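You operate a simulated robot arm through the tools that you are given. There is no shell and no other tool. Be economical: measure what you need, move in short steps, check, and stop when the job is done.

The job below is to be done with a simulated two-armed robot. You get a single attempt, and the scene is never put back.

Task
Pick up the brush with one hand, pass it to the other hand and put it on the top of the grey table.

Only the result counts: the job must be done as asked and must still hold three seconds after the hand-in. Knocking over, shifting, dropping, spilling or breaking anything else fails it.

Robot
Two 7-joint arms with two-finger parallel grippers on one trunk, on a base that drives. Base frame: it is fixed to the floor where the robot stands at the start and does not move with it; the origin is under the middle of the robot, x ahead of it, y to its left, z up; the surface under the hand at the start is at about z = 896. Units: mm, rad, N and s.
The left shoulder is at the start at [110, 169, 1411], the right one opposite. With the tool pointing down near the work surface each hand reaches from about 680 to 760 mm from the robot's upright axis, wherever it stands, measured 20 degrees to its own side. Places, roughly: top of the grey table [2100, -4600, 900]. Payload 1.57 kg a hand.
The tool frame of a hand sits at the grasp point between the pads (the TCP): z along the fingers, y along the line on which they close. The tips reach 30 mm beyond it. Largest opening 80 mm; finger width 17, thickness 12; the body of the gripper, 40 by 82 mm, starts 80 mm behind the TCP.
Orientation is told as [roll, pitch, yaw] about the base's x, y, z axes, in that order, counted from this pose: with the fingers straight down and closing along the base's y, the tool's x points along the base's -x, its y along +y and its z along -z.

Tools
- The arms move only by the tool send_rows. It takes "left_moves", "right_moves" or both (then of equal length, played together; a hand with none holds still); each is a list of rows, each an object of numbers (a shift or turn left out is 0, a gripper value left out holds the last): "dx", "dy", "dz": the shift along the base's x, y, z in units of 25 mm (1.0 is 25 mm); "wx", "wy", "wz": the turn, a rotation vector about the base's x, y, z in units of 4 degrees (1.0 is 4 degrees); "fingers": the opening, from 0 (shut) to 1 (fully open). In form: [{"dx": .., "dy": .., "dz": .., "wx": .., "wy": .., "wz": .., "fingers": ..}, ...]. A call has 1 to 12 rows; each row shifts and turns the commanded pose from where the row before left it. A call with a number of a shift or a turn outside -1 to 1 is refused whole. Rows are played at 5 a second. More than 50 mm and 0.15 rad between two rows, or a gripper value outside its range, and nothing of the call is played. Where a pose cannot be reached the arm comes as near as it can. A force on the tool above 40 N (or 10 N above the force at the start of the call, whichever is more), or a blocked arm, ends the call early, and 0.2 s more pass. The fingers move at their own pace (about 72 mm/s each) and stop on an object; they squeeze with about 30 N. The grip force told is the motor's: it shows also when the fingers shut on nothing. Time passes only in rows, and 0.2 s behind the last, so rows that do not move let the fingers close. It gives the time, the measured TCP pose, the force on the tool (base axes), the opening and the grip force at its end, in the units of the frame above (readings bear some noise), with the torque about the TCP (base axes, N m) and any sound that the robot's microphone picked up, and new pictures: "show" is both (left out), scene, wrist or none (wrist: the cameras of the hands that moved).
- Cameras (640 x 400 px; columns grow to the right, rows downward): "scene" is now at [152.4, -7.1, 1587.9]; the picture's right is [-0.10, -1.00, 0.00], its down [-0.72, 0.07, -0.69] and it looks along [0.68, -0.07, -0.73] (base axes); focal length 274 px, centre (320, 200). "left" rides on the left gripper at [72, 7, -122] in its tool frame; the picture's right is [-0.09, 1.00, 0.00], its down [-0.84, -0.08, -0.54] and it looks along [-0.54, -0.05, 0.84] (tool axes); focal length 238 px, centre (320, 200). "right" rides on the right gripper at [72, -7, -122] in its tool frame; the picture's right is [0.09, 1.00, 0.00], its down [-0.84, 0.08, -0.54] and it looks along [-0.54, 0.05, 0.84] (tool axes); focal length 238 px, centre (320, 200). There is no depth. A picture from a camera that has moved, and an enlarged one, comes with that camera's place and axes in the base frame and with its lens. The place of the scene camera against the robot may be out by one fixed shift of up to 18 mm in any direction.
- move_column(by): slides the trunk up (or, below 0, down) by that many mm; the arms and the scene camera ride with it, the base frame stays. It gives what a move gives, with no picture.
- base_move(legs): drives the robot by 1 to 6 legs, each [ahead, left, turn to the left] in mm, mm and rad, along the robot's own axes; the way and the turn of a leg run together, so that a leg with both is an arc; at most 1500 mm and 3.142 rad a leg. The arms and the cameras ride along, it lands a little off, and it stops where it bumps. It gives what a move gives, and a new picture of the scene camera.
- aim_head(pan, tilt): turns the head with the scene camera to pan (to the left, within 1.501 rad either way) and tilt (down, from -0.506 to 1.204), counted from straight ahead of the robot. It gives what a move gives, and a new picture of the scene camera.
- enlarge(camera, box): a new picture of the part [left, top, right, bottom] of that camera's present view, enlarged. It takes no simulated time.
- finish_job(): hands the job in; it is judged then, once.

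Go step by step. Nothing tells you exact positions but the pictures and the camera data: compare them with the known pose of the tool, close in by small moves and look again before you grip or let go. The budget is 120 turns and 260 pictures, counting those below and the enlarged ones. Unless the task says otherwise, let go and move clear before handing in, and close with one line.

The tools are called after "Request:" as name(argument=value, ...) on one line, values as JSON. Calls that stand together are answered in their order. send_rows: Moves the arms, as the interface text tells. Its arguments: {"type":"object","properties":{"left_moves":{"type":"array"},"right_moves":{"type":"array"},"show":{"type":"string","enum":["both","scene","wrist","none"]}},"required":[]} The other tools are called the same way: move_column (by) slides the trunk up or down; base_move (legs) drives the base; aim_head (pan, tilt) turns the head that bears the scene camera; enlarge (camera, box) takes an enlarged picture of a part of a camera's view; finish_job () hands the job in.

At the start:

```text
t: 0.0
left_ee_pos: [663.3, 282.8, 1124.6]
left_tool_rot: [0.0, 0.0, 0.0]
left_force: [-0.2, -0.1, 0.1]
left_moment: [0.01, 0.02, -0.01]
left_opening: 79.9
left_gripper_force: 0.1
right_ee_pos: [634.1, -324.7, 1135.6]
right_tool_rot: [0.0, 0.001, 0.001]
right_force: [0.1, 0.4, -0.2]
right_moment: [0.03, 0.04, 0.0]
right_opening: 80.0
right_gripper_force: 0.0
trunk travel left (down, up): [-725.0, 165.0]
robot x, y, heading: [-3.0, 0.5, 0.0]
head pan, tilt: [-0.099, 0.813]
```

scene: 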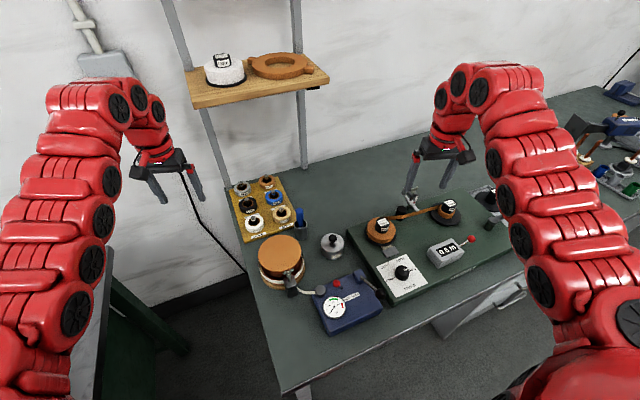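
right: 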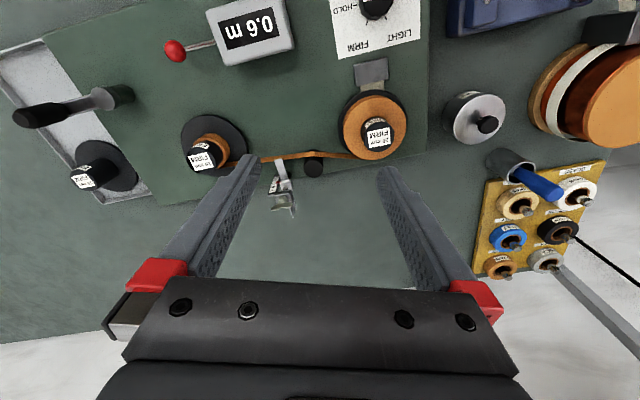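
left: 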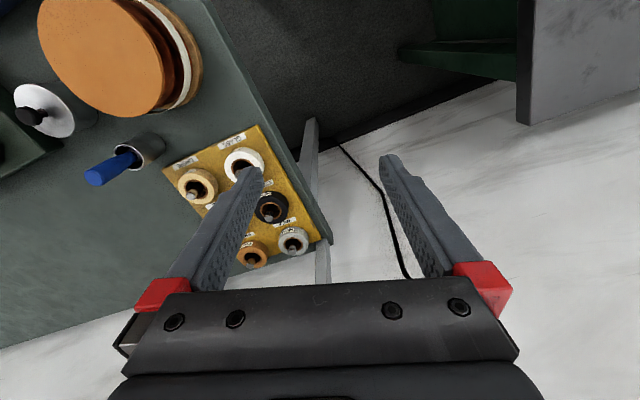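

I see a workbench with spools, a blue-handled item in a small cup (maybe the brush), and other apparatus. I enlarge to identify the brush.

Request:
enlarge(camera="scene", box=[220, 160, 380, 260])

Request:
enlarge(camera="left", box=[60, 100, 220, 200])

Request:
aim_head(pan=-0.9, tilt=0.5)

```text
4.00 times, centred on (300, 210) of scene
camera zoom: at [152.4, -7.1, 1587.9], right [-0.1, -1.0, 0.0], down [-0.72, 0.07, -0.69], along [0.68, -0.07, -0.73], focal length 1097 px, centre (400, 160)
```

zoom: 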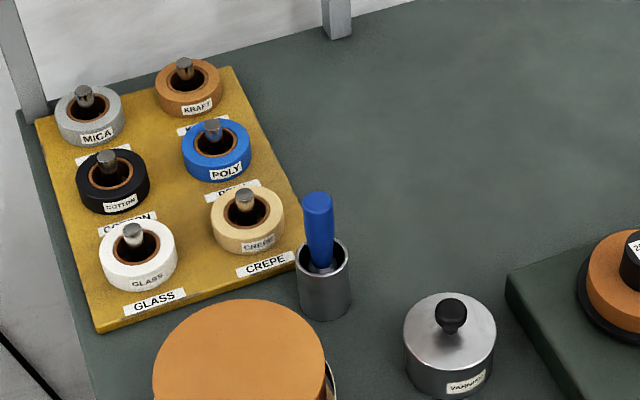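

```text
4.00 times, centred on (140, 150) of left
camera zoom: at [589.8, 290.7, 1247.3], right [0.09, 1.0, 0.0], down [0.84, -0.08, 0.54], along [0.54, -0.05, -0.84], focal length 953 px, centre (1040, 400)
```

zoom: 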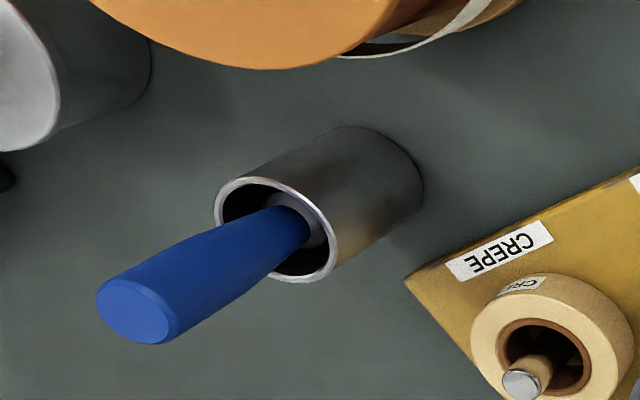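

```text
t: 1.1
left_ee_pos: [663.0, 284.7, 1125.0]
left_tool_rot: [0.002, 0.0, -0.001]
left_force: [-0.2, 0.2, 0.0]
left_moment: [-0.03, -0.02, -0.01]
left_opening: 80.0
left_gripper_force: 0.0
right_ee_pos: [635.0, -324.5, 1135.4]
right_tool_rot: [0.0, 0.001, 0.0]
right_force: [0.5, 0.1, -1.1]
right_moment: [0.01, -0.03, 0.02]
right_opening: 80.2
right_gripper_force: 0.0
trunk travel left (down, up): [-725.0, 165.0]
robot x, y, heading: [-1.5, -0.4, 0.001]
head pan, tilt: [-0.901, 0.499]
camera scene: at [129.3, -70.4, 1614.9], right [-0.78, -0.62, 0.0], down [-0.3, 0.38, -0.88], along [0.55, -0.69, -0.48], focal length 274 px, centre (320, 200)
```

scene: 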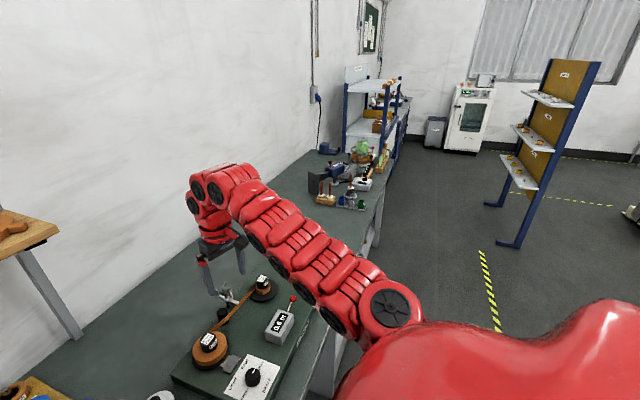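

The brush is the blue handle standing in the metal cup; triangulating the wrist views puts the handle's top near [699, 0, 986]. I bring the left hand high above it and look again.

Request:
send_rows(left_moves=[{"dx": 0.0, "dy": -0.94}, {"dx": 0.0, "dy": -0.94}, {"dx": 0.0, "dy": -0.94}, {"dx": 0.0, "dy": -0.94}, {"dx": 0.0, "dy": -0.94}, {"dx": 0.0, "dy": -0.94}, {"dx": 0.0, "dy": -0.94}, {"dx": 0.0, "dy": -0.94}, {"dx": 0.0, "dy": -0.94}, {"dx": 0.0, "dy": -0.94}, {"dx": 0.0, "dy": -0.94}, {"dx": 0.0, "dy": -0.94}], show="wrist")

Request:
aim_head(pan=0.0, tilt=0.85)

Request:
enlarge(camera="right", box=[460, 120, 620, 220])

```text
t: 3.7
left_ee_pos: [663.8, 0.6, 1124.7]
left_tool_rot: [0.001, 0.0, 0.002]
left_force: [-0.1, 0.2, -0.1]
left_moment: [0.05, -0.02, -0.01]
left_opening: 80.3
left_gripper_force: 0.1
right_ee_pos: [634.9, -325.7, 1135.6]
right_tool_rot: [0.002, -0.003, 0.0]
right_force: [0.1, 0.6, -0.4]
right_moment: [0.03, 0.0, 0.01]
right_opening: 80.2
right_gripper_force: 0.1
trunk travel left (down, up): [-725.0, 165.0]
robot x, y, heading: [1.9, -1.7, -0.002]
head pan, tilt: [-0.901, 0.499]
camera left: at [591.1, 8.1, 1247.3], right [0.09, 1.0, 0.0], down [0.84, -0.08, 0.54], along [0.54, -0.05, -0.84], focal length 238 px, centre (320, 200)
```

left: 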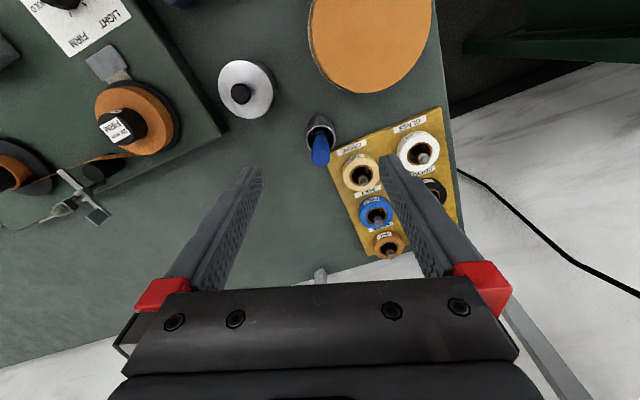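

```text
t: 4.9
left_ee_pos: [663.5, 3.3, 1124.3]
left_tool_rot: [0.001, 0.0, 0.0]
left_force: [-0.7, -0.4, -0.6]
left_moment: [-0.02, -0.01, -0.01]
left_opening: 80.1
left_gripper_force: 0.1
right_ee_pos: [634.7, -324.2, 1136.2]
right_tool_rot: [0.0, 0.001, 0.003]
right_force: [0.7, -1.0, -0.5]
right_moment: [0.01, 0.01, -0.01]
right_opening: 80.2
right_gripper_force: 0.1
trunk travel left (down, up): [-725.0, 165.0]
robot x, y, heading: [-2.5, -0.8, -0.0]
head pan, tilt: [0.0, 0.85]
camera scene: at [151.0, 0.7, 1584.9], right [0.0, -1.0, 0.0], down [-0.75, 0.0, -0.66], along [0.66, 0.0, -0.75], focal length 274 px, centre (320, 200)
```

scene: 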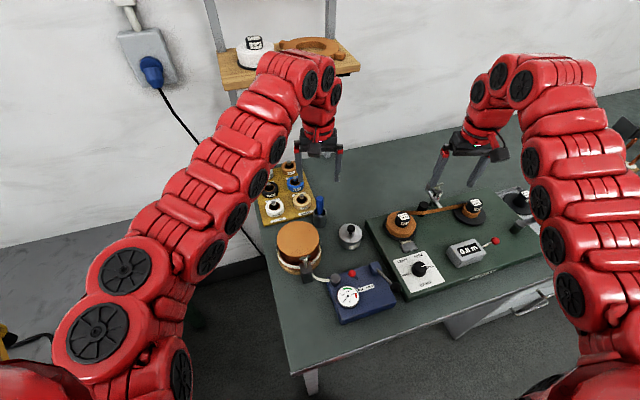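

```text
4.00 times, centred on (540, 170) of right
camera zoom: at [563.7, -332.8, 1259.3], right [-0.09, 1.0, 0.0], down [0.84, 0.08, 0.54], along [0.54, 0.05, -0.84], focal length 953 px, centre (-560, 320)
```

zoom: 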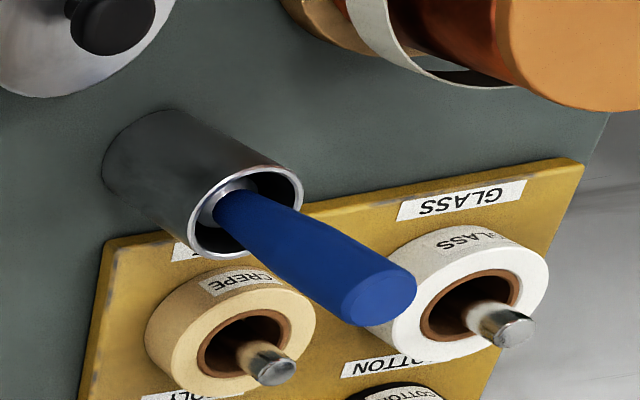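

The cup rim is about [701, 0, 922] and the handle's end about [701, -1, 986], so around 64 mm of handle stands free. I move above it, lower to z≈1030, and check.

Request:
send_rows(left_moves=[{"dx": 0.75, "dy": -0.04, "fingers": 0.75}, {"dx": 0.75, "dy": -0.04}, {"dz": -0.8}, {"dz": -0.8}, {"dz": -0.8}, {"dz": -0.8}, {}])

Request:
enlarge(camera="right", box=[440, 80, 640, 205])

Request:
enlarge(camera="left", box=[220, 80, 420, 205])

```text
t: 6.5
left_ee_pos: [697.3, 3.1, 1044.2]
left_tool_rot: [-0.001, -0.001, 0.002]
left_force: [0.1, 0.5, 0.4]
left_moment: [0.01, -0.01, 0.01]
left_opening: 59.8
left_gripper_force: 0.1
left hand out of reach, approached as far as the arm can: row 2
right_ee_pos: [634.9, -325.5, 1136.2]
right_tool_rot: [0.0, 0.0, 0.0]
right_force: [-0.2, 0.4, 0.7]
right_moment: [0.03, -0.02, -0.05]
right_opening: 80.0
right_gripper_force: 0.2
trunk travel left (down, up): [-725.0, 165.0]
robot x, y, heading: [2.4, 2.9, 0.001]
head pan, tilt: [0.0, 0.85]
camera scene: at [150.7, 0.2, 1585.0], right [0.0, -1.0, 0.0], down [-0.75, 0.0, -0.66], along [0.66, 0.0, -0.75], focal length 274 px, centre (320, 200)
camera left: at [624.2, 8.5, 1166.1], right [0.09, 1.0, 0.0], down [0.84, -0.08, 0.54], along [0.54, -0.05, -0.84], focal length 238 px, centre (320, 200)
```

scene: 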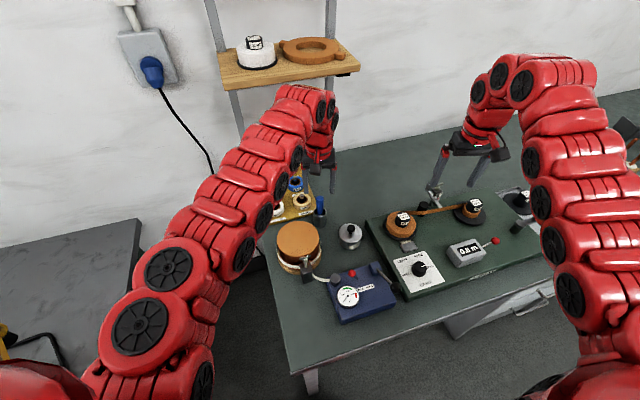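
left: 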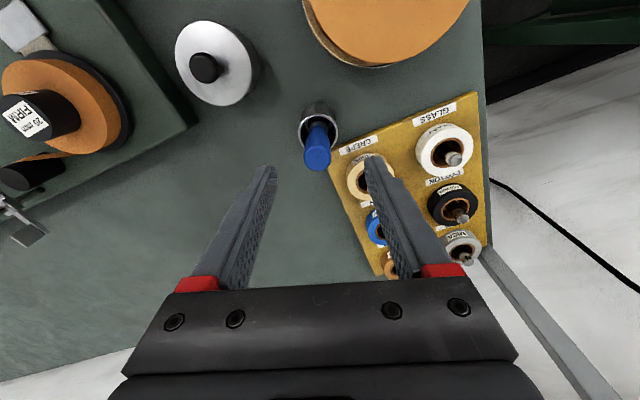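

```text
3.20 times, centred on (540, 142) of right
camera zoom: at [563.5, -333.3, 1259.2], right [-0.09, 1.0, 0.0], down [0.84, 0.08, 0.54], along [0.54, 0.05, -0.84], focal length 763 px, centre (-384, 384)
```

zoom: 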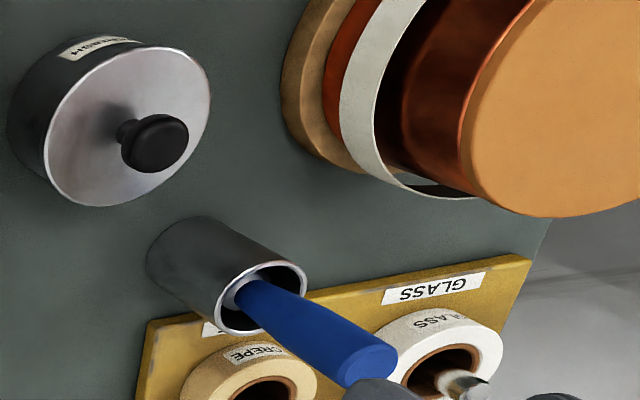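

```text
3.20 times, centred on (320, 142) of left
camera zoom: at [624.2, 8.5, 1166.1], right [0.09, 1.0, 0.0], down [0.84, -0.08, 0.54], along [0.54, -0.05, -0.84], focal length 763 px, centre (320, 384)
```

zoom: 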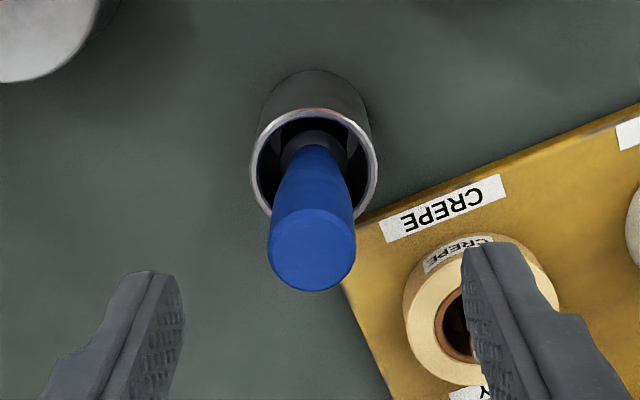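

The handle's end measures about [699.5, 0, 986] from the hand camera, so I lower to a TCP height of ~965 around it before gripping.

Request:
send_rows(left_moves=[{"dx": 0.08, "dy": -0.07, "dz": -0.8}, {"dz": -0.8}, {"dz": -0.8}, {"dz": -0.8}, {}], show="wrist")

Request:
enlarge(camera="right", box=[440, 80, 640, 205])

```text
t: 7.7
left_ee_pos: [699.9, -0.8, 964.8]
left_tool_rot: [0.001, -0.001, 0.0]
left_force: [0.4, -1.0, -0.4]
left_moment: [0.01, 0.0, 0.0]
left_opening: 60.0
left_gripper_force: 0.1
right_ee_pos: [634.7, -324.9, 1135.7]
right_tool_rot: [-0.001, -0.001, -0.001]
right_force: [-0.1, -0.8, -0.7]
right_moment: [0.04, -0.03, -0.03]
right_opening: 80.3
right_gripper_force: 0.1
trunk travel left (down, up): [-725.0, 165.0]
robot x, y, heading: [-3.8, -0.7, -0.004]
head pan, tilt: [0.0, 0.85]
camera left: at [627.1, 6.3, 1086.5], right [0.09, 1.0, 0.0], down [0.84, -0.08, 0.54], along [0.54, -0.05, -0.84], focal length 238 px, centre (320, 200)
```

left: 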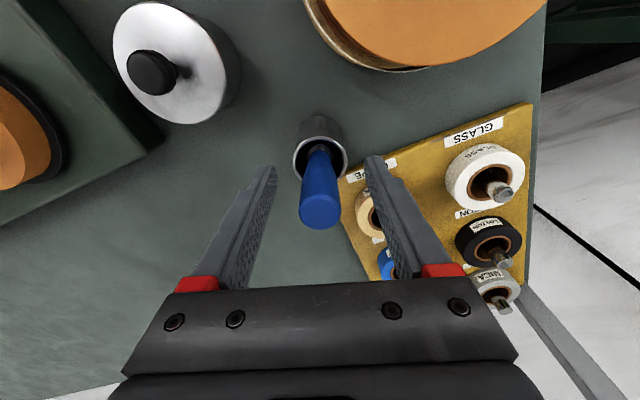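

```text
3.20 times, centred on (540, 142) of right
camera zoom: at [563.5, -332.5, 1259.5], right [-0.09, 1.0, 0.0], down [0.84, 0.08, 0.54], along [0.54, 0.05, -0.84], focal length 763 px, centre (-384, 384)
```

zoom: 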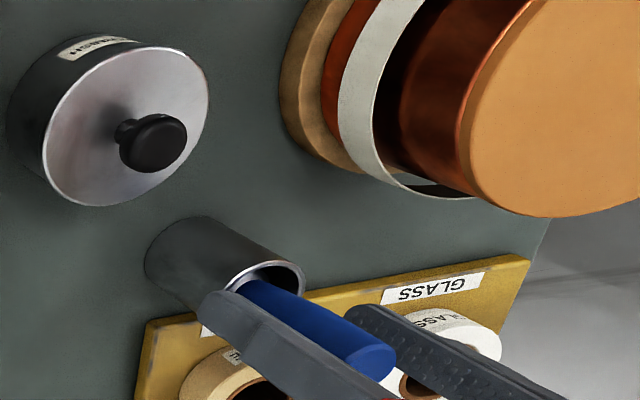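

The handle stands between the fingers on both axes. I close and let the grip settle.

Request:
send_rows(left_moves=[{"fingers": 0.4}, {"fingers": 0}, {}, {}], show="wrist")

```text
t: 8.7
left_ee_pos: [700.1, 0.4, 963.3]
left_tool_rot: [0.001, -0.001, 0.0]
left_force: [0.3, -1.1, 0.5]
left_moment: [-0.02, -0.02, 0.06]
left_opening: 21.8
left_gripper_force: 29.9
right_ee_pos: [634.7, -325.7, 1136.4]
right_tool_rot: [-0.001, 0.0, 0.0]
right_force: [0.1, 0.4, 0.6]
right_moment: [-0.02, -0.02, 0.0]
right_opening: 80.0
right_gripper_force: 0.0
trunk travel left (down, up): [-725.0, 165.0]
robot x, y, heading: [0.4, 1.9, -0.003]
head pan, tilt: [0.0, 0.85]
camera left: at [627.4, 6.1, 1086.6], right [0.09, 1.0, 0.0], down [0.84, -0.08, 0.54], along [0.54, -0.05, -0.84], focal length 238 px, centre (320, 200)
```

left: 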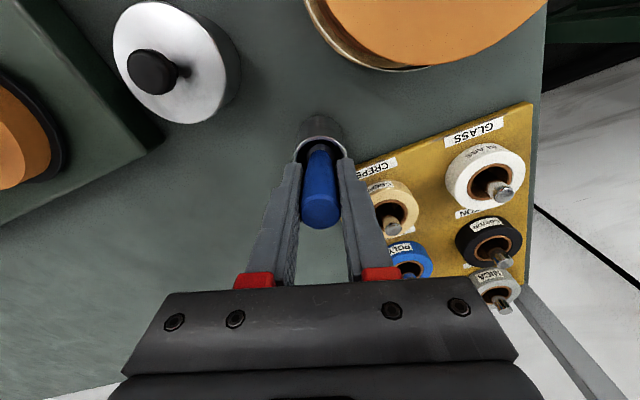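

The grip stopped at 21.8 mm with 30 N, so the handle is held. I lift straight up slowly and watch the forces.

Request:
send_rows(left_moves=[{"dz": 0.4}, {"dz": 0.6}, {"dz": 0.8}, {"dz": 0.8}, {"dz": 0.8}, {"dz": 0.8}, {"dz": 0.8}, {"dz": 0.8}, {}])

```text
t: 10.7
left_ee_pos: [699.9, 0.7, 1106.4]
left_tool_rot: [0.0, 0.002, -0.001]
left_force: [0.9, -0.5, 0.4]
left_moment: [0.0, 0.02, -0.03]
left_opening: 21.4
left_gripper_force: 29.9
right_ee_pos: [635.0, -324.2, 1134.9]
right_tool_rot: [0.001, -0.001, 0.0]
right_force: [-0.8, 1.4, 0.3]
right_moment: [0.0, 0.0, -0.03]
right_opening: 79.9
right_gripper_force: 0.1
trunk travel left (down, up): [-725.0, 165.0]
robot x, y, heading: [0.1, -0.1, -0.003]
head pan, tilt: [0.0, 0.85]
camera scene: at [151.4, 1.0, 1584.8], right [0.0, -1.0, 0.0], down [-0.75, 0.0, -0.66], along [0.66, 0.0, -0.75], focal length 274 px, centre (320, 200)
camera left: at [627.1, 6.7, 1230.2], right [0.09, 1.0, 0.0], down [0.84, -0.08, 0.54], along [0.54, -0.05, -0.84], focal length 238 px, centre (320, 200)
```

scene: 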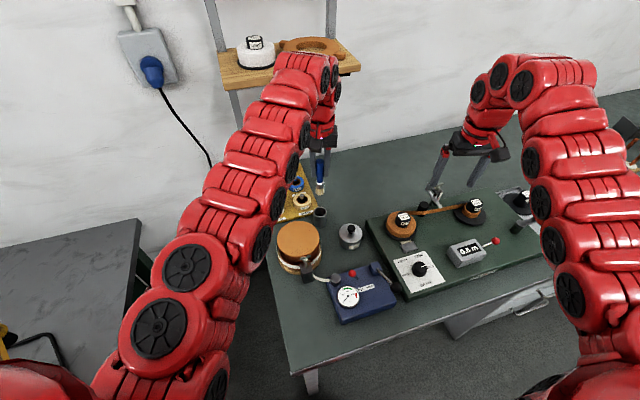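
left: 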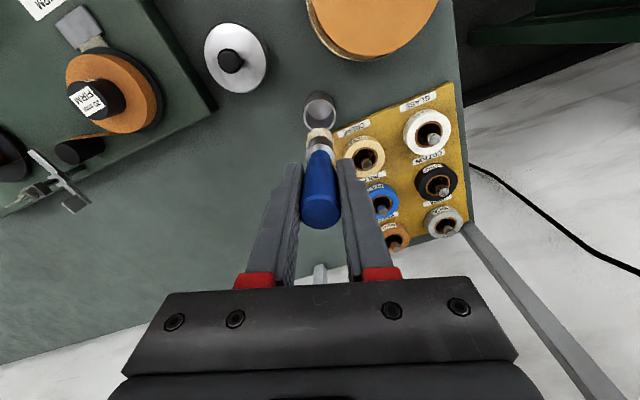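

Request:
enlarge(camera="right", box=[440, 100, 640, 225])

Request:
enlarge(camera="scene", box=[270, 120, 400, 201])

```text
3.20 times, centred on (540, 162) of right
camera zoom: at [564.0, -332.5, 1259.1], right [-0.09, 1.0, 0.0], down [0.84, 0.08, 0.54], along [0.54, 0.05, -0.84], focal length 763 px, centre (-384, 320)
```

zoom: 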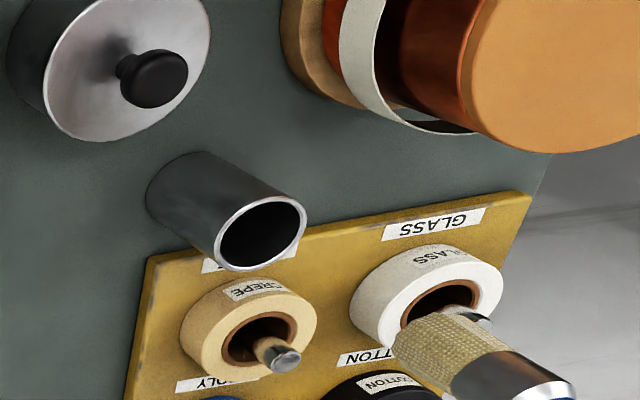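

```text
4.92 times, centred on (335, 160) of scene
camera zoom: at [151.4, 1.0, 1584.8], right [0.0, -1.0, 0.0], down [-0.75, 0.0, -0.66], along [0.66, 0.0, -0.75], focal length 1350 px, centre (246, 394)
```

zoom: 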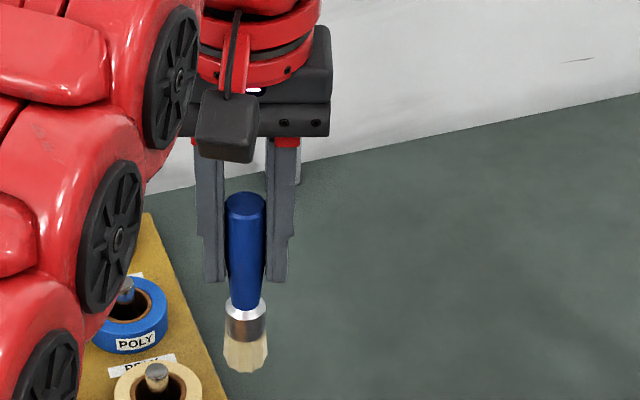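

The brush is out of the cup: handle ~80 mm, ferrule and bristles ~45 mm below, with 25–30 mm of bare handle under my fingertips. I now start turning the left hand so that its fingers point forward, so the right hand can take the brush from above.

Request:
send_rows(left_moves=[{"dz": 0.8, "dx": -0.3, "dy": 0.2, "wy": -1}, {"dz": 0.8, "dx": -0.3, "dy": 0.2, "wy": -1}, {"dz": 0.2, "dx": -0.3, "dy": 0.2, "wy": -1}, {"dx": -0.3, "dy": 0.2, "wy": -1}, {"dx": -0.3, "dy": 0.2, "wy": -1}, {"dx": -0.3, "dy": 0.2, "wy": -1}, {"dx": -0.3, "dy": 0.2, "wy": -1}, {"dx": -0.3, "dy": 0.2, "wy": -1}, {"dx": -0.3, "dy": 0.2, "wy": -1}, {"dx": -0.3, "dy": 0.2, "wy": -1}, {"dx": -0.3, "dy": 0.2, "wy": -1}, {"wy": -1}])

```text
t: 13.3
left_ee_pos: [674.4, 16.8, 1156.7]
left_tool_rot: [-0.001, -0.28, -0.001]
left_force: [-0.3, -0.4, -0.1]
left_moment: [0.03, 0.0, 0.0]
left_opening: 21.6
left_gripper_force: 29.9
left hand out of reach, approached as far as the arm can: row 4, 5, 6, 7, 8, 9, 10, 11, 12
right_ee_pos: [635.0, -324.5, 1136.5]
right_tool_rot: [-0.001, -0.001, 0.001]
right_force: [-0.2, 0.3, 0.5]
right_moment: [-0.02, -0.02, 0.0]
right_opening: 80.1
right_gripper_force: 0.1
trunk travel left (down, up): [-725.0, 165.0]
robot x, y, heading: [-0.1, 0.6, 0.007]
head pan, tilt: [0.0, 0.85]
camera scene: at [150.9, 0.7, 1584.9], right [0.0, -1.0, 0.0], down [-0.75, 0.0, -0.66], along [0.66, 0.0, -0.75], focal length 274 px, centre (320, 200)
camera left: at [571.4, 23.5, 1254.8], right [0.09, 1.0, 0.03], down [0.66, -0.08, 0.75], along [0.75, -0.05, -0.66], focal length 238 px, centre (320, 200)
```

scene: 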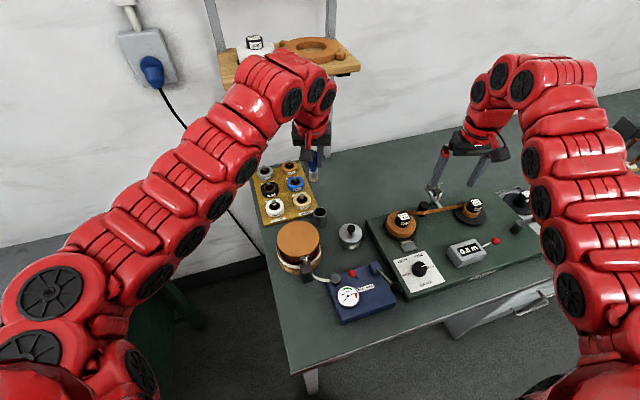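
left: 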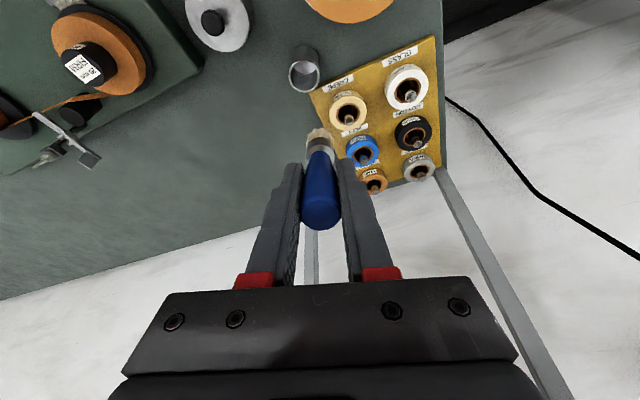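

The forward pitch is blocked by the arm's limits at about −16°. I test how the commanded pose responds by turning back a little.

Request:
send_rows(left_moves=[{"wy": 1}, {"wy": 1}, {}], show="none")

```text
t: 14.1
left_ee_pos: [675.8, 17.4, 1156.5]
left_tool_rot: [-0.002, -0.14, 0.0]
left_force: [0.3, 0.1, 0.0]
left_moment: [0.02, 0.0, 0.05]
left_opening: 21.5
left_gripper_force: 29.9
right_ee_pos: [634.2, -324.5, 1135.8]
right_tool_rot: [0.0, 0.0, 0.001]
right_force: [0.0, 0.4, 0.4]
right_moment: [0.0, 0.0, 0.01]
right_opening: 80.4
right_gripper_force: 0.0
trunk travel left (down, up): [-725.0, 165.0]
robot x, y, heading: [-4.2, 1.6, -0.001]
head pan, tilt: [0.0, 0.85]
```

The command stays at the reached pose, so I can probe safely. Next I try turning the fingers inward (toward the right hand) instead.

Request:
send_rows(left_moves=[{"wy": 1}, {"wy": 1}, {"wx": -1, "dy": 0.5}, {"wx": -1, "dy": 0.5}, {"wx": -1, "dy": 0.5}, {"wx": -1, "dy": 0.5}, {"wx": -1, "dy": 0.5}, {"wx": -1, "dy": 0.5}, {"wx": -1, "dy": 0.5}, {"wx": -1, "dy": 0.5}, {"wx": -1, "dy": 0.5}, {"wx": -1, "dy": 0.5}], show="scene")

```text
t: 16.7
left_ee_pos: [675.5, 142.9, 1155.3]
left_tool_rot: [-0.701, 0.002, 0.0]
left_force: [-0.2, 1.5, -0.6]
left_moment: [-0.02, 0.0, 0.02]
left_opening: 21.5
left_gripper_force: 30.4
right_ee_pos: [635.3, -325.0, 1136.2]
right_tool_rot: [0.001, 0.0, 0.001]
right_force: [0.0, -0.8, -0.2]
right_moment: [-0.02, 0.03, 0.02]
right_opening: 80.1
right_gripper_force: 0.1
trunk travel left (down, up): [-725.0, 165.0]
robot x, y, heading: [-0.9, 0.8, 0.003]
head pan, tilt: [0.0, 0.85]
camera scene: at [151.1, 1.6, 1584.9], right [0.0, -1.0, 0.0], down [-0.75, 0.0, -0.66], along [0.66, 0.0, -0.75], focal length 274 px, centre (320, 200)
```

scene: 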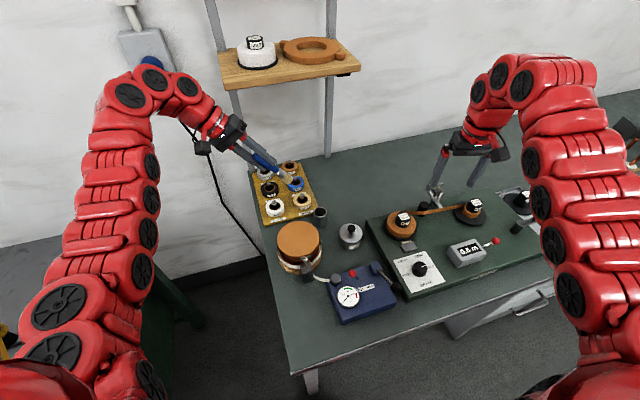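

Inward turning works; 40° so far. I continue to nearly 90° so that the brush lies level, pointing to the right hand.

Request:
send_rows(left_moves=[{"wx": -1}, {"wx": -1}, {"wx": -1}, {"wx": -1}, {"wx": -1}, {"wx": -1}, {"wx": -1}, {"wx": -1}, {"wx": -1}, {"wx": -1}, {"wx": -1}, {"wx": -1}], show="scene")

```text
t: 19.3
left_ee_pos: [670.2, 139.5, 1160.1]
left_tool_rot: [-1.538, 0.0, 0.0]
left_force: [-0.5, -0.3, 0.2]
left_moment: [-0.01, -0.02, 0.03]
left_opening: 21.6
left_gripper_force: 29.5
left hand out of reach, approached as far as the arm can: row 12
right_ee_pos: [634.5, -323.8, 1136.7]
right_tool_rot: [-0.002, 0.001, 0.001]
right_force: [0.6, 0.3, -0.4]
right_moment: [-0.02, -0.02, 0.01]
right_opening: 79.7
right_gripper_force: 0.0
trunk travel left (down, up): [-725.0, 165.0]
robot x, y, heading: [0.5, -0.5, 0.001]
head pan, tilt: [0.0, 0.85]
camera scene: at [150.5, 1.4, 1585.0], right [0.0, -1.0, 0.0], down [-0.75, 0.0, -0.66], along [0.66, 0.0, -0.75], focal length 274 px, centre (320, 200)
```

scene: 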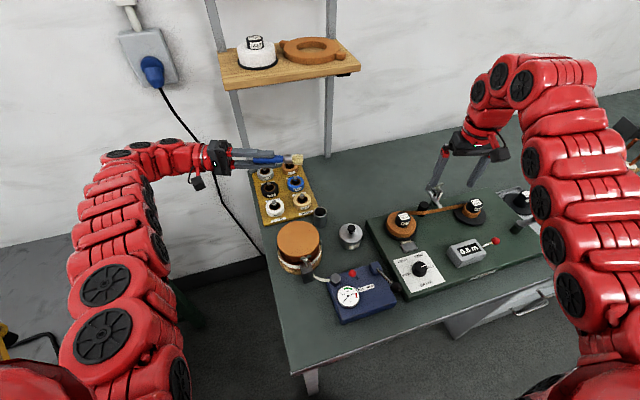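

The brush now points right, level, at about z 1160. I slide the left hand toward the middle while yawing the right hand so it will close across the brush, its camera turned away from the left hand.

Request:
send_rows(left_moves=[{"dy": -0.4}, {"dy": -0.4}, {"dy": -0.4}, {"dy": -0.4}, {"dy": -0.4}, {"dy": -0.4}, {"dy": -0.4}, {"dy": -0.4}, {"dy": -0.4}, {"dy": -0.4}, {"dy": -0.4}, {"dy": -0.4}], right_moves=[{"wz": 1, "dz": 0.4}, {"wz": 1, "dz": 0.4}, {"wz": 1, "dz": 0.4}, {"wz": 1, "dz": 0.4}, {"wz": 1, "dz": 0.4}, {"wz": 1, "dz": 0.4}, {"wz": 1}, {"wz": 1}, {"wz": 1}, {"wz": 1}, {"wz": 1}, {"wz": 1}], show="scene")

```text
t: 21.9
left_ee_pos: [670.6, 17.9, 1160.4]
left_tool_rot: [-1.534, 0.0, 0.0]
left_force: [0.8, 0.6, 0.5]
left_moment: [0.02, 0.01, -0.02]
left_opening: 21.4
left_gripper_force: 29.6
right_ee_pos: [649.1, -327.6, 1166.3]
right_tool_rot: [0.001, 0.0, 0.839]
right_force: [-0.6, 0.5, 0.4]
right_moment: [-0.03, 0.03, -0.02]
right_opening: 80.2
right_gripper_force: 0.0
right hand out of reach, approached as far as the arm can: row 3, 4, 5, 6
trunk travel left (down, up): [-725.0, 165.0]
robot x, y, heading: [1.3, -2.6, -0.002]
head pan, tilt: [0.0, 0.85]
camera scene: at [151.0, 0.3, 1584.9], right [0.0, -1.0, 0.0], down [-0.75, 0.0, -0.66], along [0.66, 0.0, -0.75], focal length 274 px, centre (320, 200)
```

scene: 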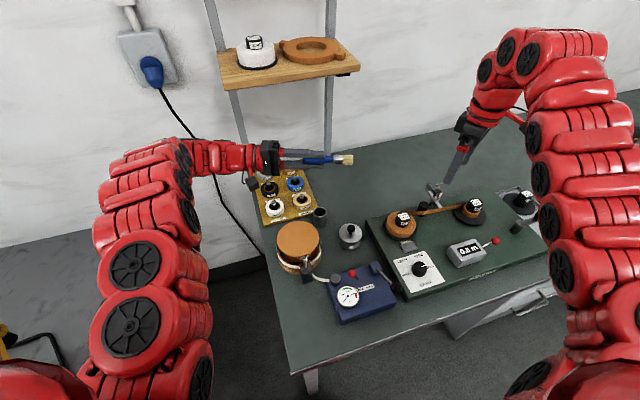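

The right hand yaws fine but tops out near z 1166, so I lower the left hand to about z 1090 and complete the right hand's yaw to 90°.

Request:
send_rows(left_moves=[{"dz": -0.3}, {"dz": -0.3}, {"dz": -0.3}, {"dz": -0.3}, {"dz": -0.3}, {"dz": -0.3}, {"dz": -0.3}, {"dz": -0.3}, {"dz": -0.2}, {"dz": -0.2}, {}], right_moves=[{"wz": 1}, {"wz": 1, "dy": 0.5}, {"wz": 1, "dy": 0.5}, {"wz": 1, "dy": 0.5}, {"wz": 1, "dy": 0.5}, {"wz": 1, "dy": 0.5}, {"wz": 1, "dy": 0.5}, {"wz": 1, "dy": 0.5}, {"wz": 1, "dy": 0.5}, {"wz": 1}, {"wz": 0.48}])

```text
t: 24.3
left_ee_pos: [670.5, 18.9, 1090.5]
left_tool_rot: [-1.535, 0.001, 0.0]
left_force: [0.4, -0.2, -0.5]
left_moment: [0.0, -0.01, -0.02]
left_opening: 21.7
left_gripper_force: 30.1
right_ee_pos: [651.7, -230.4, 1159.4]
right_tool_rot: [-0.001, -0.003, 1.57]
right_force: [0.5, -0.1, 0.5]
right_moment: [0.03, 0.02, 0.02]
right_opening: 79.8
right_gripper_force: 0.2
right hand out of reach, approached as far as the arm can: row 4, 7
trunk travel left (down, up): [-725.0, 165.0]
robot x, y, heading: [1.7, 1.9, 0.001]
head pan, tilt: [0.0, 0.85]
camera scene: at [151.0, 0.8, 1584.9], right [0.0, -1.0, 0.0], down [-0.75, 0.0, -0.66], along [0.66, 0.0, -0.75], focal length 274 px, centre (320, 200)
camera right: at [658.2, -303.5, 1282.7], right [-1.0, -0.09, 0.0], down [-0.08, 0.84, 0.54], along [-0.05, 0.54, -0.84], focal length 238 px, centre (320, 200)
camera left: at [597.9, 140.8, 1089.2], right [0.09, 0.03, -1.0], down [0.84, 0.54, 0.1], along [0.54, -0.84, 0.02], focal length 238 px, centre (320, 200)
```

scene: 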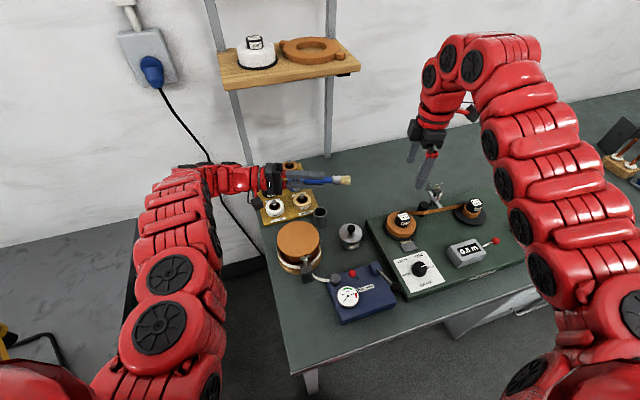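
right: 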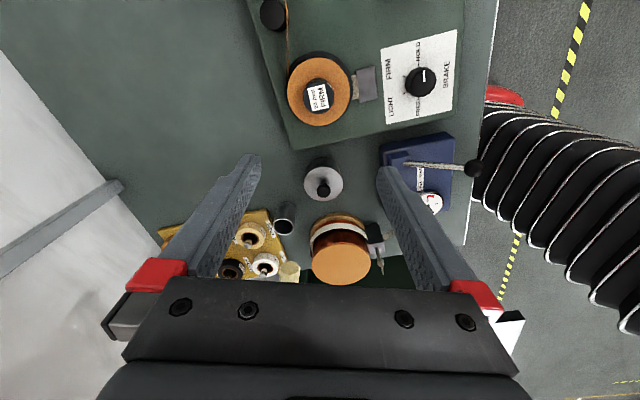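
left: 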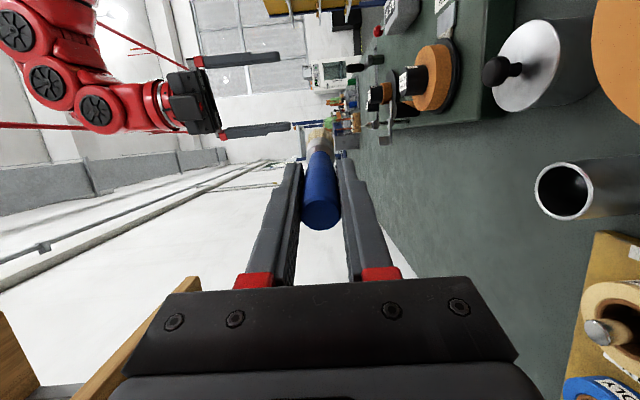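

Brush tip measured near [673, -78, 1087], consistent with the left hand. I bring the right hand over the bare handle at y≈-36, still above it.

Request:
send_rows(right_moves=[{"dy": 0.86, "dx": 0.08}, {"dy": 0.86, "dx": 0.08}, {"dy": 0.86, "dx": 0.08}, {"dy": 0.86, "dx": 0.08}, {"dy": 0.86, "dx": 0.08}, {"dy": 0.86, "dx": 0.08}, {"dy": 0.86, "dx": 0.08}, {"dy": 0.86, "dx": 0.08}, {"dy": 0.86, "dx": 0.1}, {}])

Request:
enlarge(camera="scene", box=[250, 110, 410, 210])

```text
t: 26.5
left_ee_pos: [670.0, 19.7, 1090.6]
left_tool_rot: [-1.536, -0.001, 0.001]
left_force: [-0.7, 0.1, -0.2]
left_moment: [0.02, -0.01, 0.0]
left_opening: 21.7
left_gripper_force: 30.0
right_ee_pos: [668.1, -37.8, 1161.5]
right_tool_rot: [0.0, -0.003, 1.57]
right_force: [0.7, 0.0, 0.4]
right_moment: [0.01, -0.01, -0.01]
right_opening: 79.8
right_gripper_force: 0.1
trunk travel left (down, up): [-725.0, 165.0]
robot x, y, heading: [-1.2, 4.3, 0.003]
head pan, tilt: [0.0, 0.85]
camera scene: at [150.8, -0.1, 1584.9], right [0.0, -1.0, 0.0], down [-0.75, 0.0, -0.66], along [0.66, 0.0, -0.75], focal length 274 px, centre (320, 200)
camera right: at [676.2, -111.2, 1284.5], right [-1.0, -0.09, 0.0], down [-0.08, 0.84, 0.54], along [-0.05, 0.54, -0.84], focal length 238 px, centre (320, 200)
```

scene: 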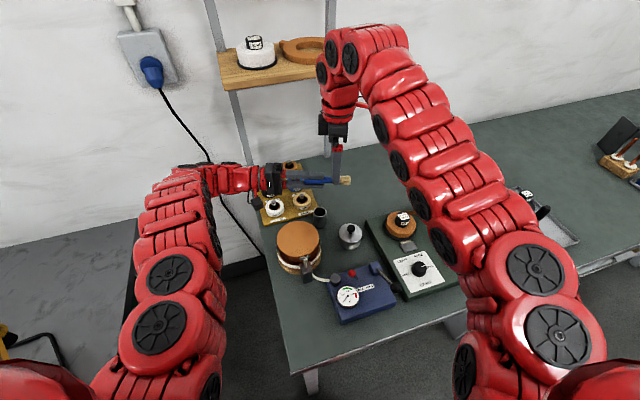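
right: 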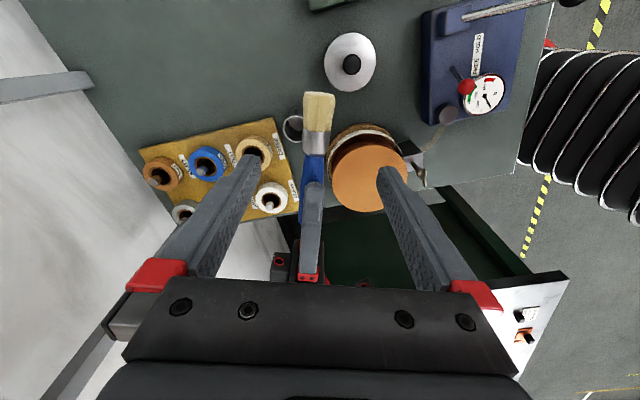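

```text
4.00 times, centred on (330, 160) of scene
camera zoom: at [150.8, -0.1, 1584.9], right [0.0, -1.0, 0.0], down [-0.75, 0.0, -0.66], along [0.66, 0.0, -0.75], focal length 1097 px, centre (280, 360)
```

zoom: 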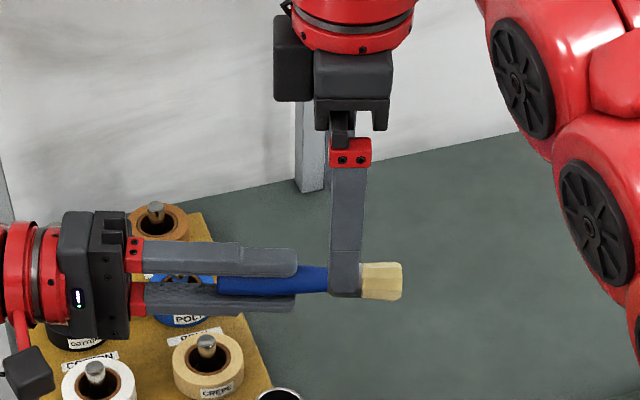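

The ferrule lies between about y −32 and −52, so I centre the right hand on it (y −41) and lower to the brush's axis with fingers open.

Request:
send_rows(right_moves=[{"dy": -0.13, "dx": 0.16, "dz": -0.6}, {"dz": -0.6}, {"dz": -0.6}, {"dz": -0.6}, {"dz": -0.5}, {}])

Request:
enlarge(camera="scene", box=[250, 110, 410, 210])

```text
t: 27.9
left_ee_pos: [671.0, 19.7, 1090.2]
left_tool_rot: [-1.536, -0.001, 0.0]
left_force: [-0.5, 0.3, 0.1]
left_moment: [0.0, 0.0, 0.03]
left_opening: 21.6
left_gripper_force: 30.0
right_ee_pos: [672.5, -39.3, 1087.0]
right_tool_rot: [-0.001, 0.0, 1.568]
right_force: [0.3, -0.4, 0.4]
right_moment: [0.0, 0.01, -0.02]
right_opening: 79.8
right_gripper_force: 0.1
trunk travel left (down, up): [-725.0, 165.0]
robot x, y, heading: [1.1, 0.5, -0.0]
head pan, tilt: [0.0, 0.85]
camera scene: at [150.9, 0.9, 1584.9], right [0.0, -1.0, 0.0], down [-0.75, 0.0, -0.66], along [0.66, 0.0, -0.75], focal length 274 px, centre (320, 200)
camera right: at [680.6, -112.8, 1210.6], right [-1.0, -0.09, 0.0], down [-0.08, 0.84, 0.54], along [-0.05, 0.54, -0.84], focal length 238 px, centre (320, 200)
```

scene: 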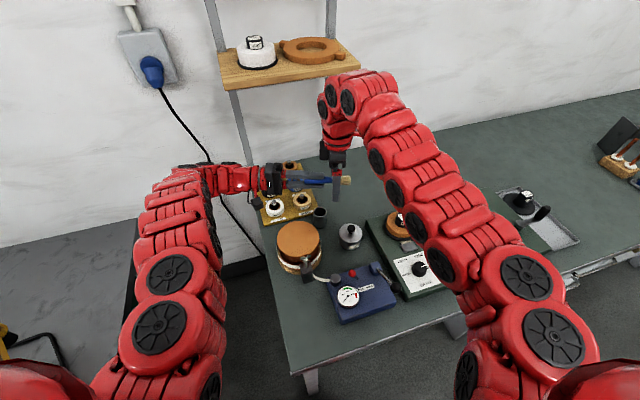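
right: 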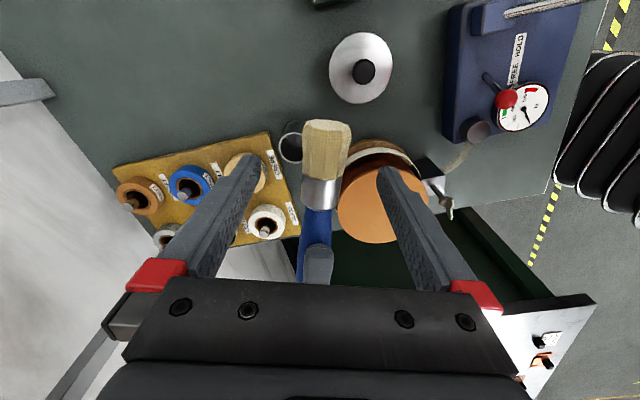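

```text
4.00 times, centred on (330, 160) of scene
camera zoom: at [150.9, 0.9, 1584.9], right [0.0, -1.0, 0.0], down [-0.75, 0.0, -0.66], along [0.66, 0.0, -0.75], focal length 1097 px, centre (280, 360)
```

zoom: 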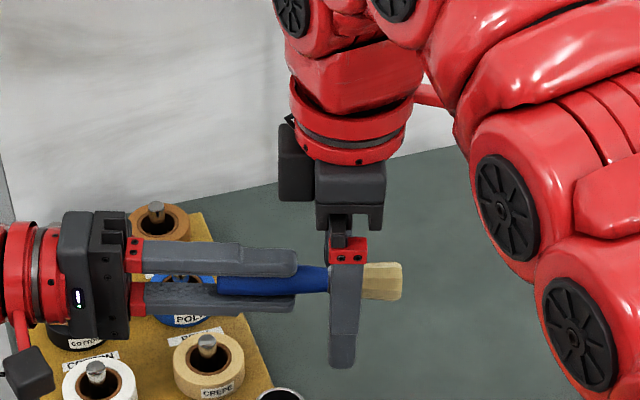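

The right fingers straddle the ferrule well; I shift 4 mm further onto its middle and close.

Request:
send_rows(right_moves=[{"dy": -0.15, "dx": 0.04}, {"fingers": 0.5}, {"fingers": 0}, {}, {}, {}])

Request:
enlarge(camera="scene", box=[250, 110, 410, 210])

```text
t: 29.3
left_ee_pos: [671.0, 19.6, 1089.7]
left_tool_rot: [-1.535, 0.001, 0.001]
left_force: [4.9, 0.1, -2.6]
left_moment: [0.06, 0.01, 0.17]
left_opening: 21.7
left_gripper_force: 30.5
right_ee_pos: [672.9, -44.0, 1087.2]
right_tool_rot: [0.001, 0.0, 1.567]
right_force: [-6.1, -0.4, 3.0]
right_moment: [0.13, 0.0, 0.21]
right_opening: 21.2
right_gripper_force: 30.4
trunk travel left (down, up): [-725.0, 165.0]
robot x, y, heading: [-1.7, -3.8, 0.004]
head pan, tilt: [0.0, 0.85]
camera scene: at [151.0, 0.8, 1584.9], right [0.0, -1.0, 0.0], down [-0.75, 0.0, -0.66], along [0.66, 0.0, -0.75], focal length 274 px, centre (320, 200)
camera right: at [680.7, -116.2, 1210.6], right [-1.0, -0.09, 0.0], down [-0.08, 0.84, 0.54], along [-0.05, 0.54, -0.84], focal length 238 px, centre (320, 200)
```

scene: 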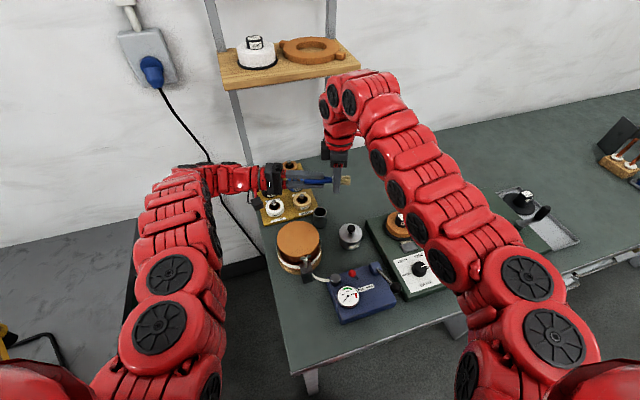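
right: 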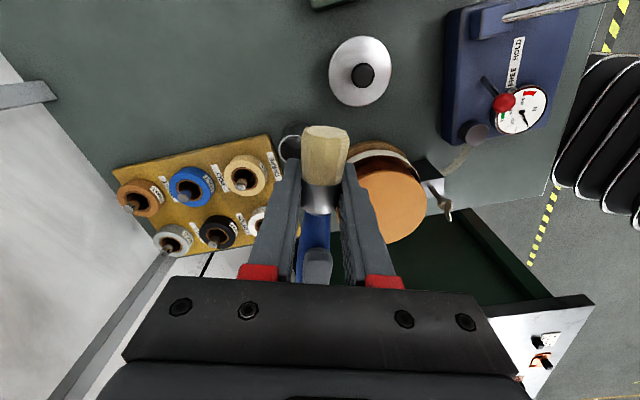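

```text
4.00 times, centred on (330, 160) of scene
camera zoom: at [151.0, 0.8, 1584.9], right [0.0, -1.0, 0.0], down [-0.75, 0.0, -0.66], along [0.66, 0.0, -0.75], focal length 1097 px, centre (280, 360)
```

zoom: 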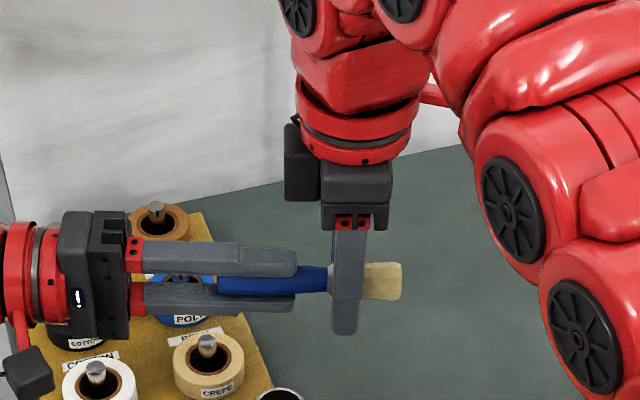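

Both hands hold the brush (right stopped at 21.2 mm, 30 N). I open the left hand and back it away along +y.

Request:
send_rows(left_moves=[{"fingers": 0.5}, {"fingers": 0.6}, {}, {"dy": 0.6}, {"dy": 0.8}, {"dy": 0.8}, {"dy": 0.8}, {"dy": 0.8}, {"dy": 0.8}, {}], show="scene")

Request:
enlarge(camera="scene", box=[250, 110, 410, 210])

```text
t: 31.5
left_ee_pos: [658.3, 121.4, 1093.3]
left_tool_rot: [-1.536, 0.0, 0.001]
left_force: [-0.1, -0.5, -0.1]
left_moment: [0.0, -0.01, -0.02]
left_opening: 48.0
left_gripper_force: 0.0
left hand out of reach, approached as far as the arm can: row 8, 9
right_ee_pos: [674.3, -43.8, 1087.0]
right_tool_rot: [0.0, 0.0, 1.569]
right_force: [-0.2, -0.4, 0.3]
right_moment: [0.0, -0.03, 0.01]
right_opening: 21.4
right_gripper_force: 30.3
trunk travel left (down, up): [-725.0, 165.0]
robot x, y, heading: [-0.1, -0.4, -0.0]
head pan, tilt: [0.0, 0.85]
camera scene: at [151.0, 0.9, 1584.9], right [0.0, -1.0, 0.0], down [-0.75, 0.0, -0.66], along [0.66, 0.0, -0.75], focal length 274 px, centre (320, 200)
```

scene: 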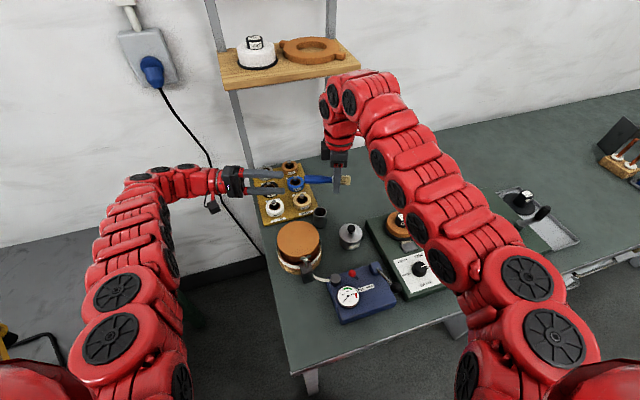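

```text
4.00 times, centred on (330, 160) of scene
camera zoom: at [151.0, 0.9, 1584.9], right [0.0, -1.0, 0.0], down [-0.75, 0.0, -0.66], along [0.66, 0.0, -0.75], focal length 1097 px, centre (280, 360)
```

zoom: 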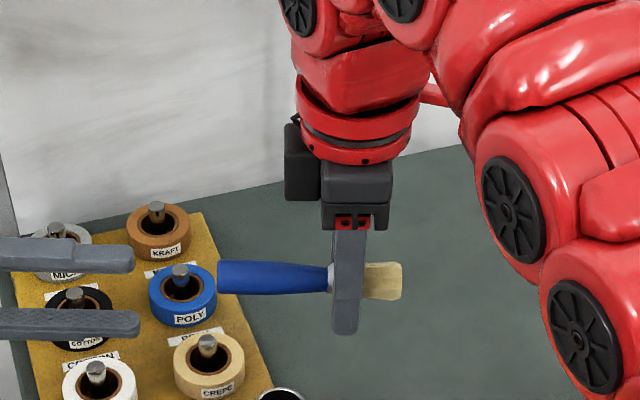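

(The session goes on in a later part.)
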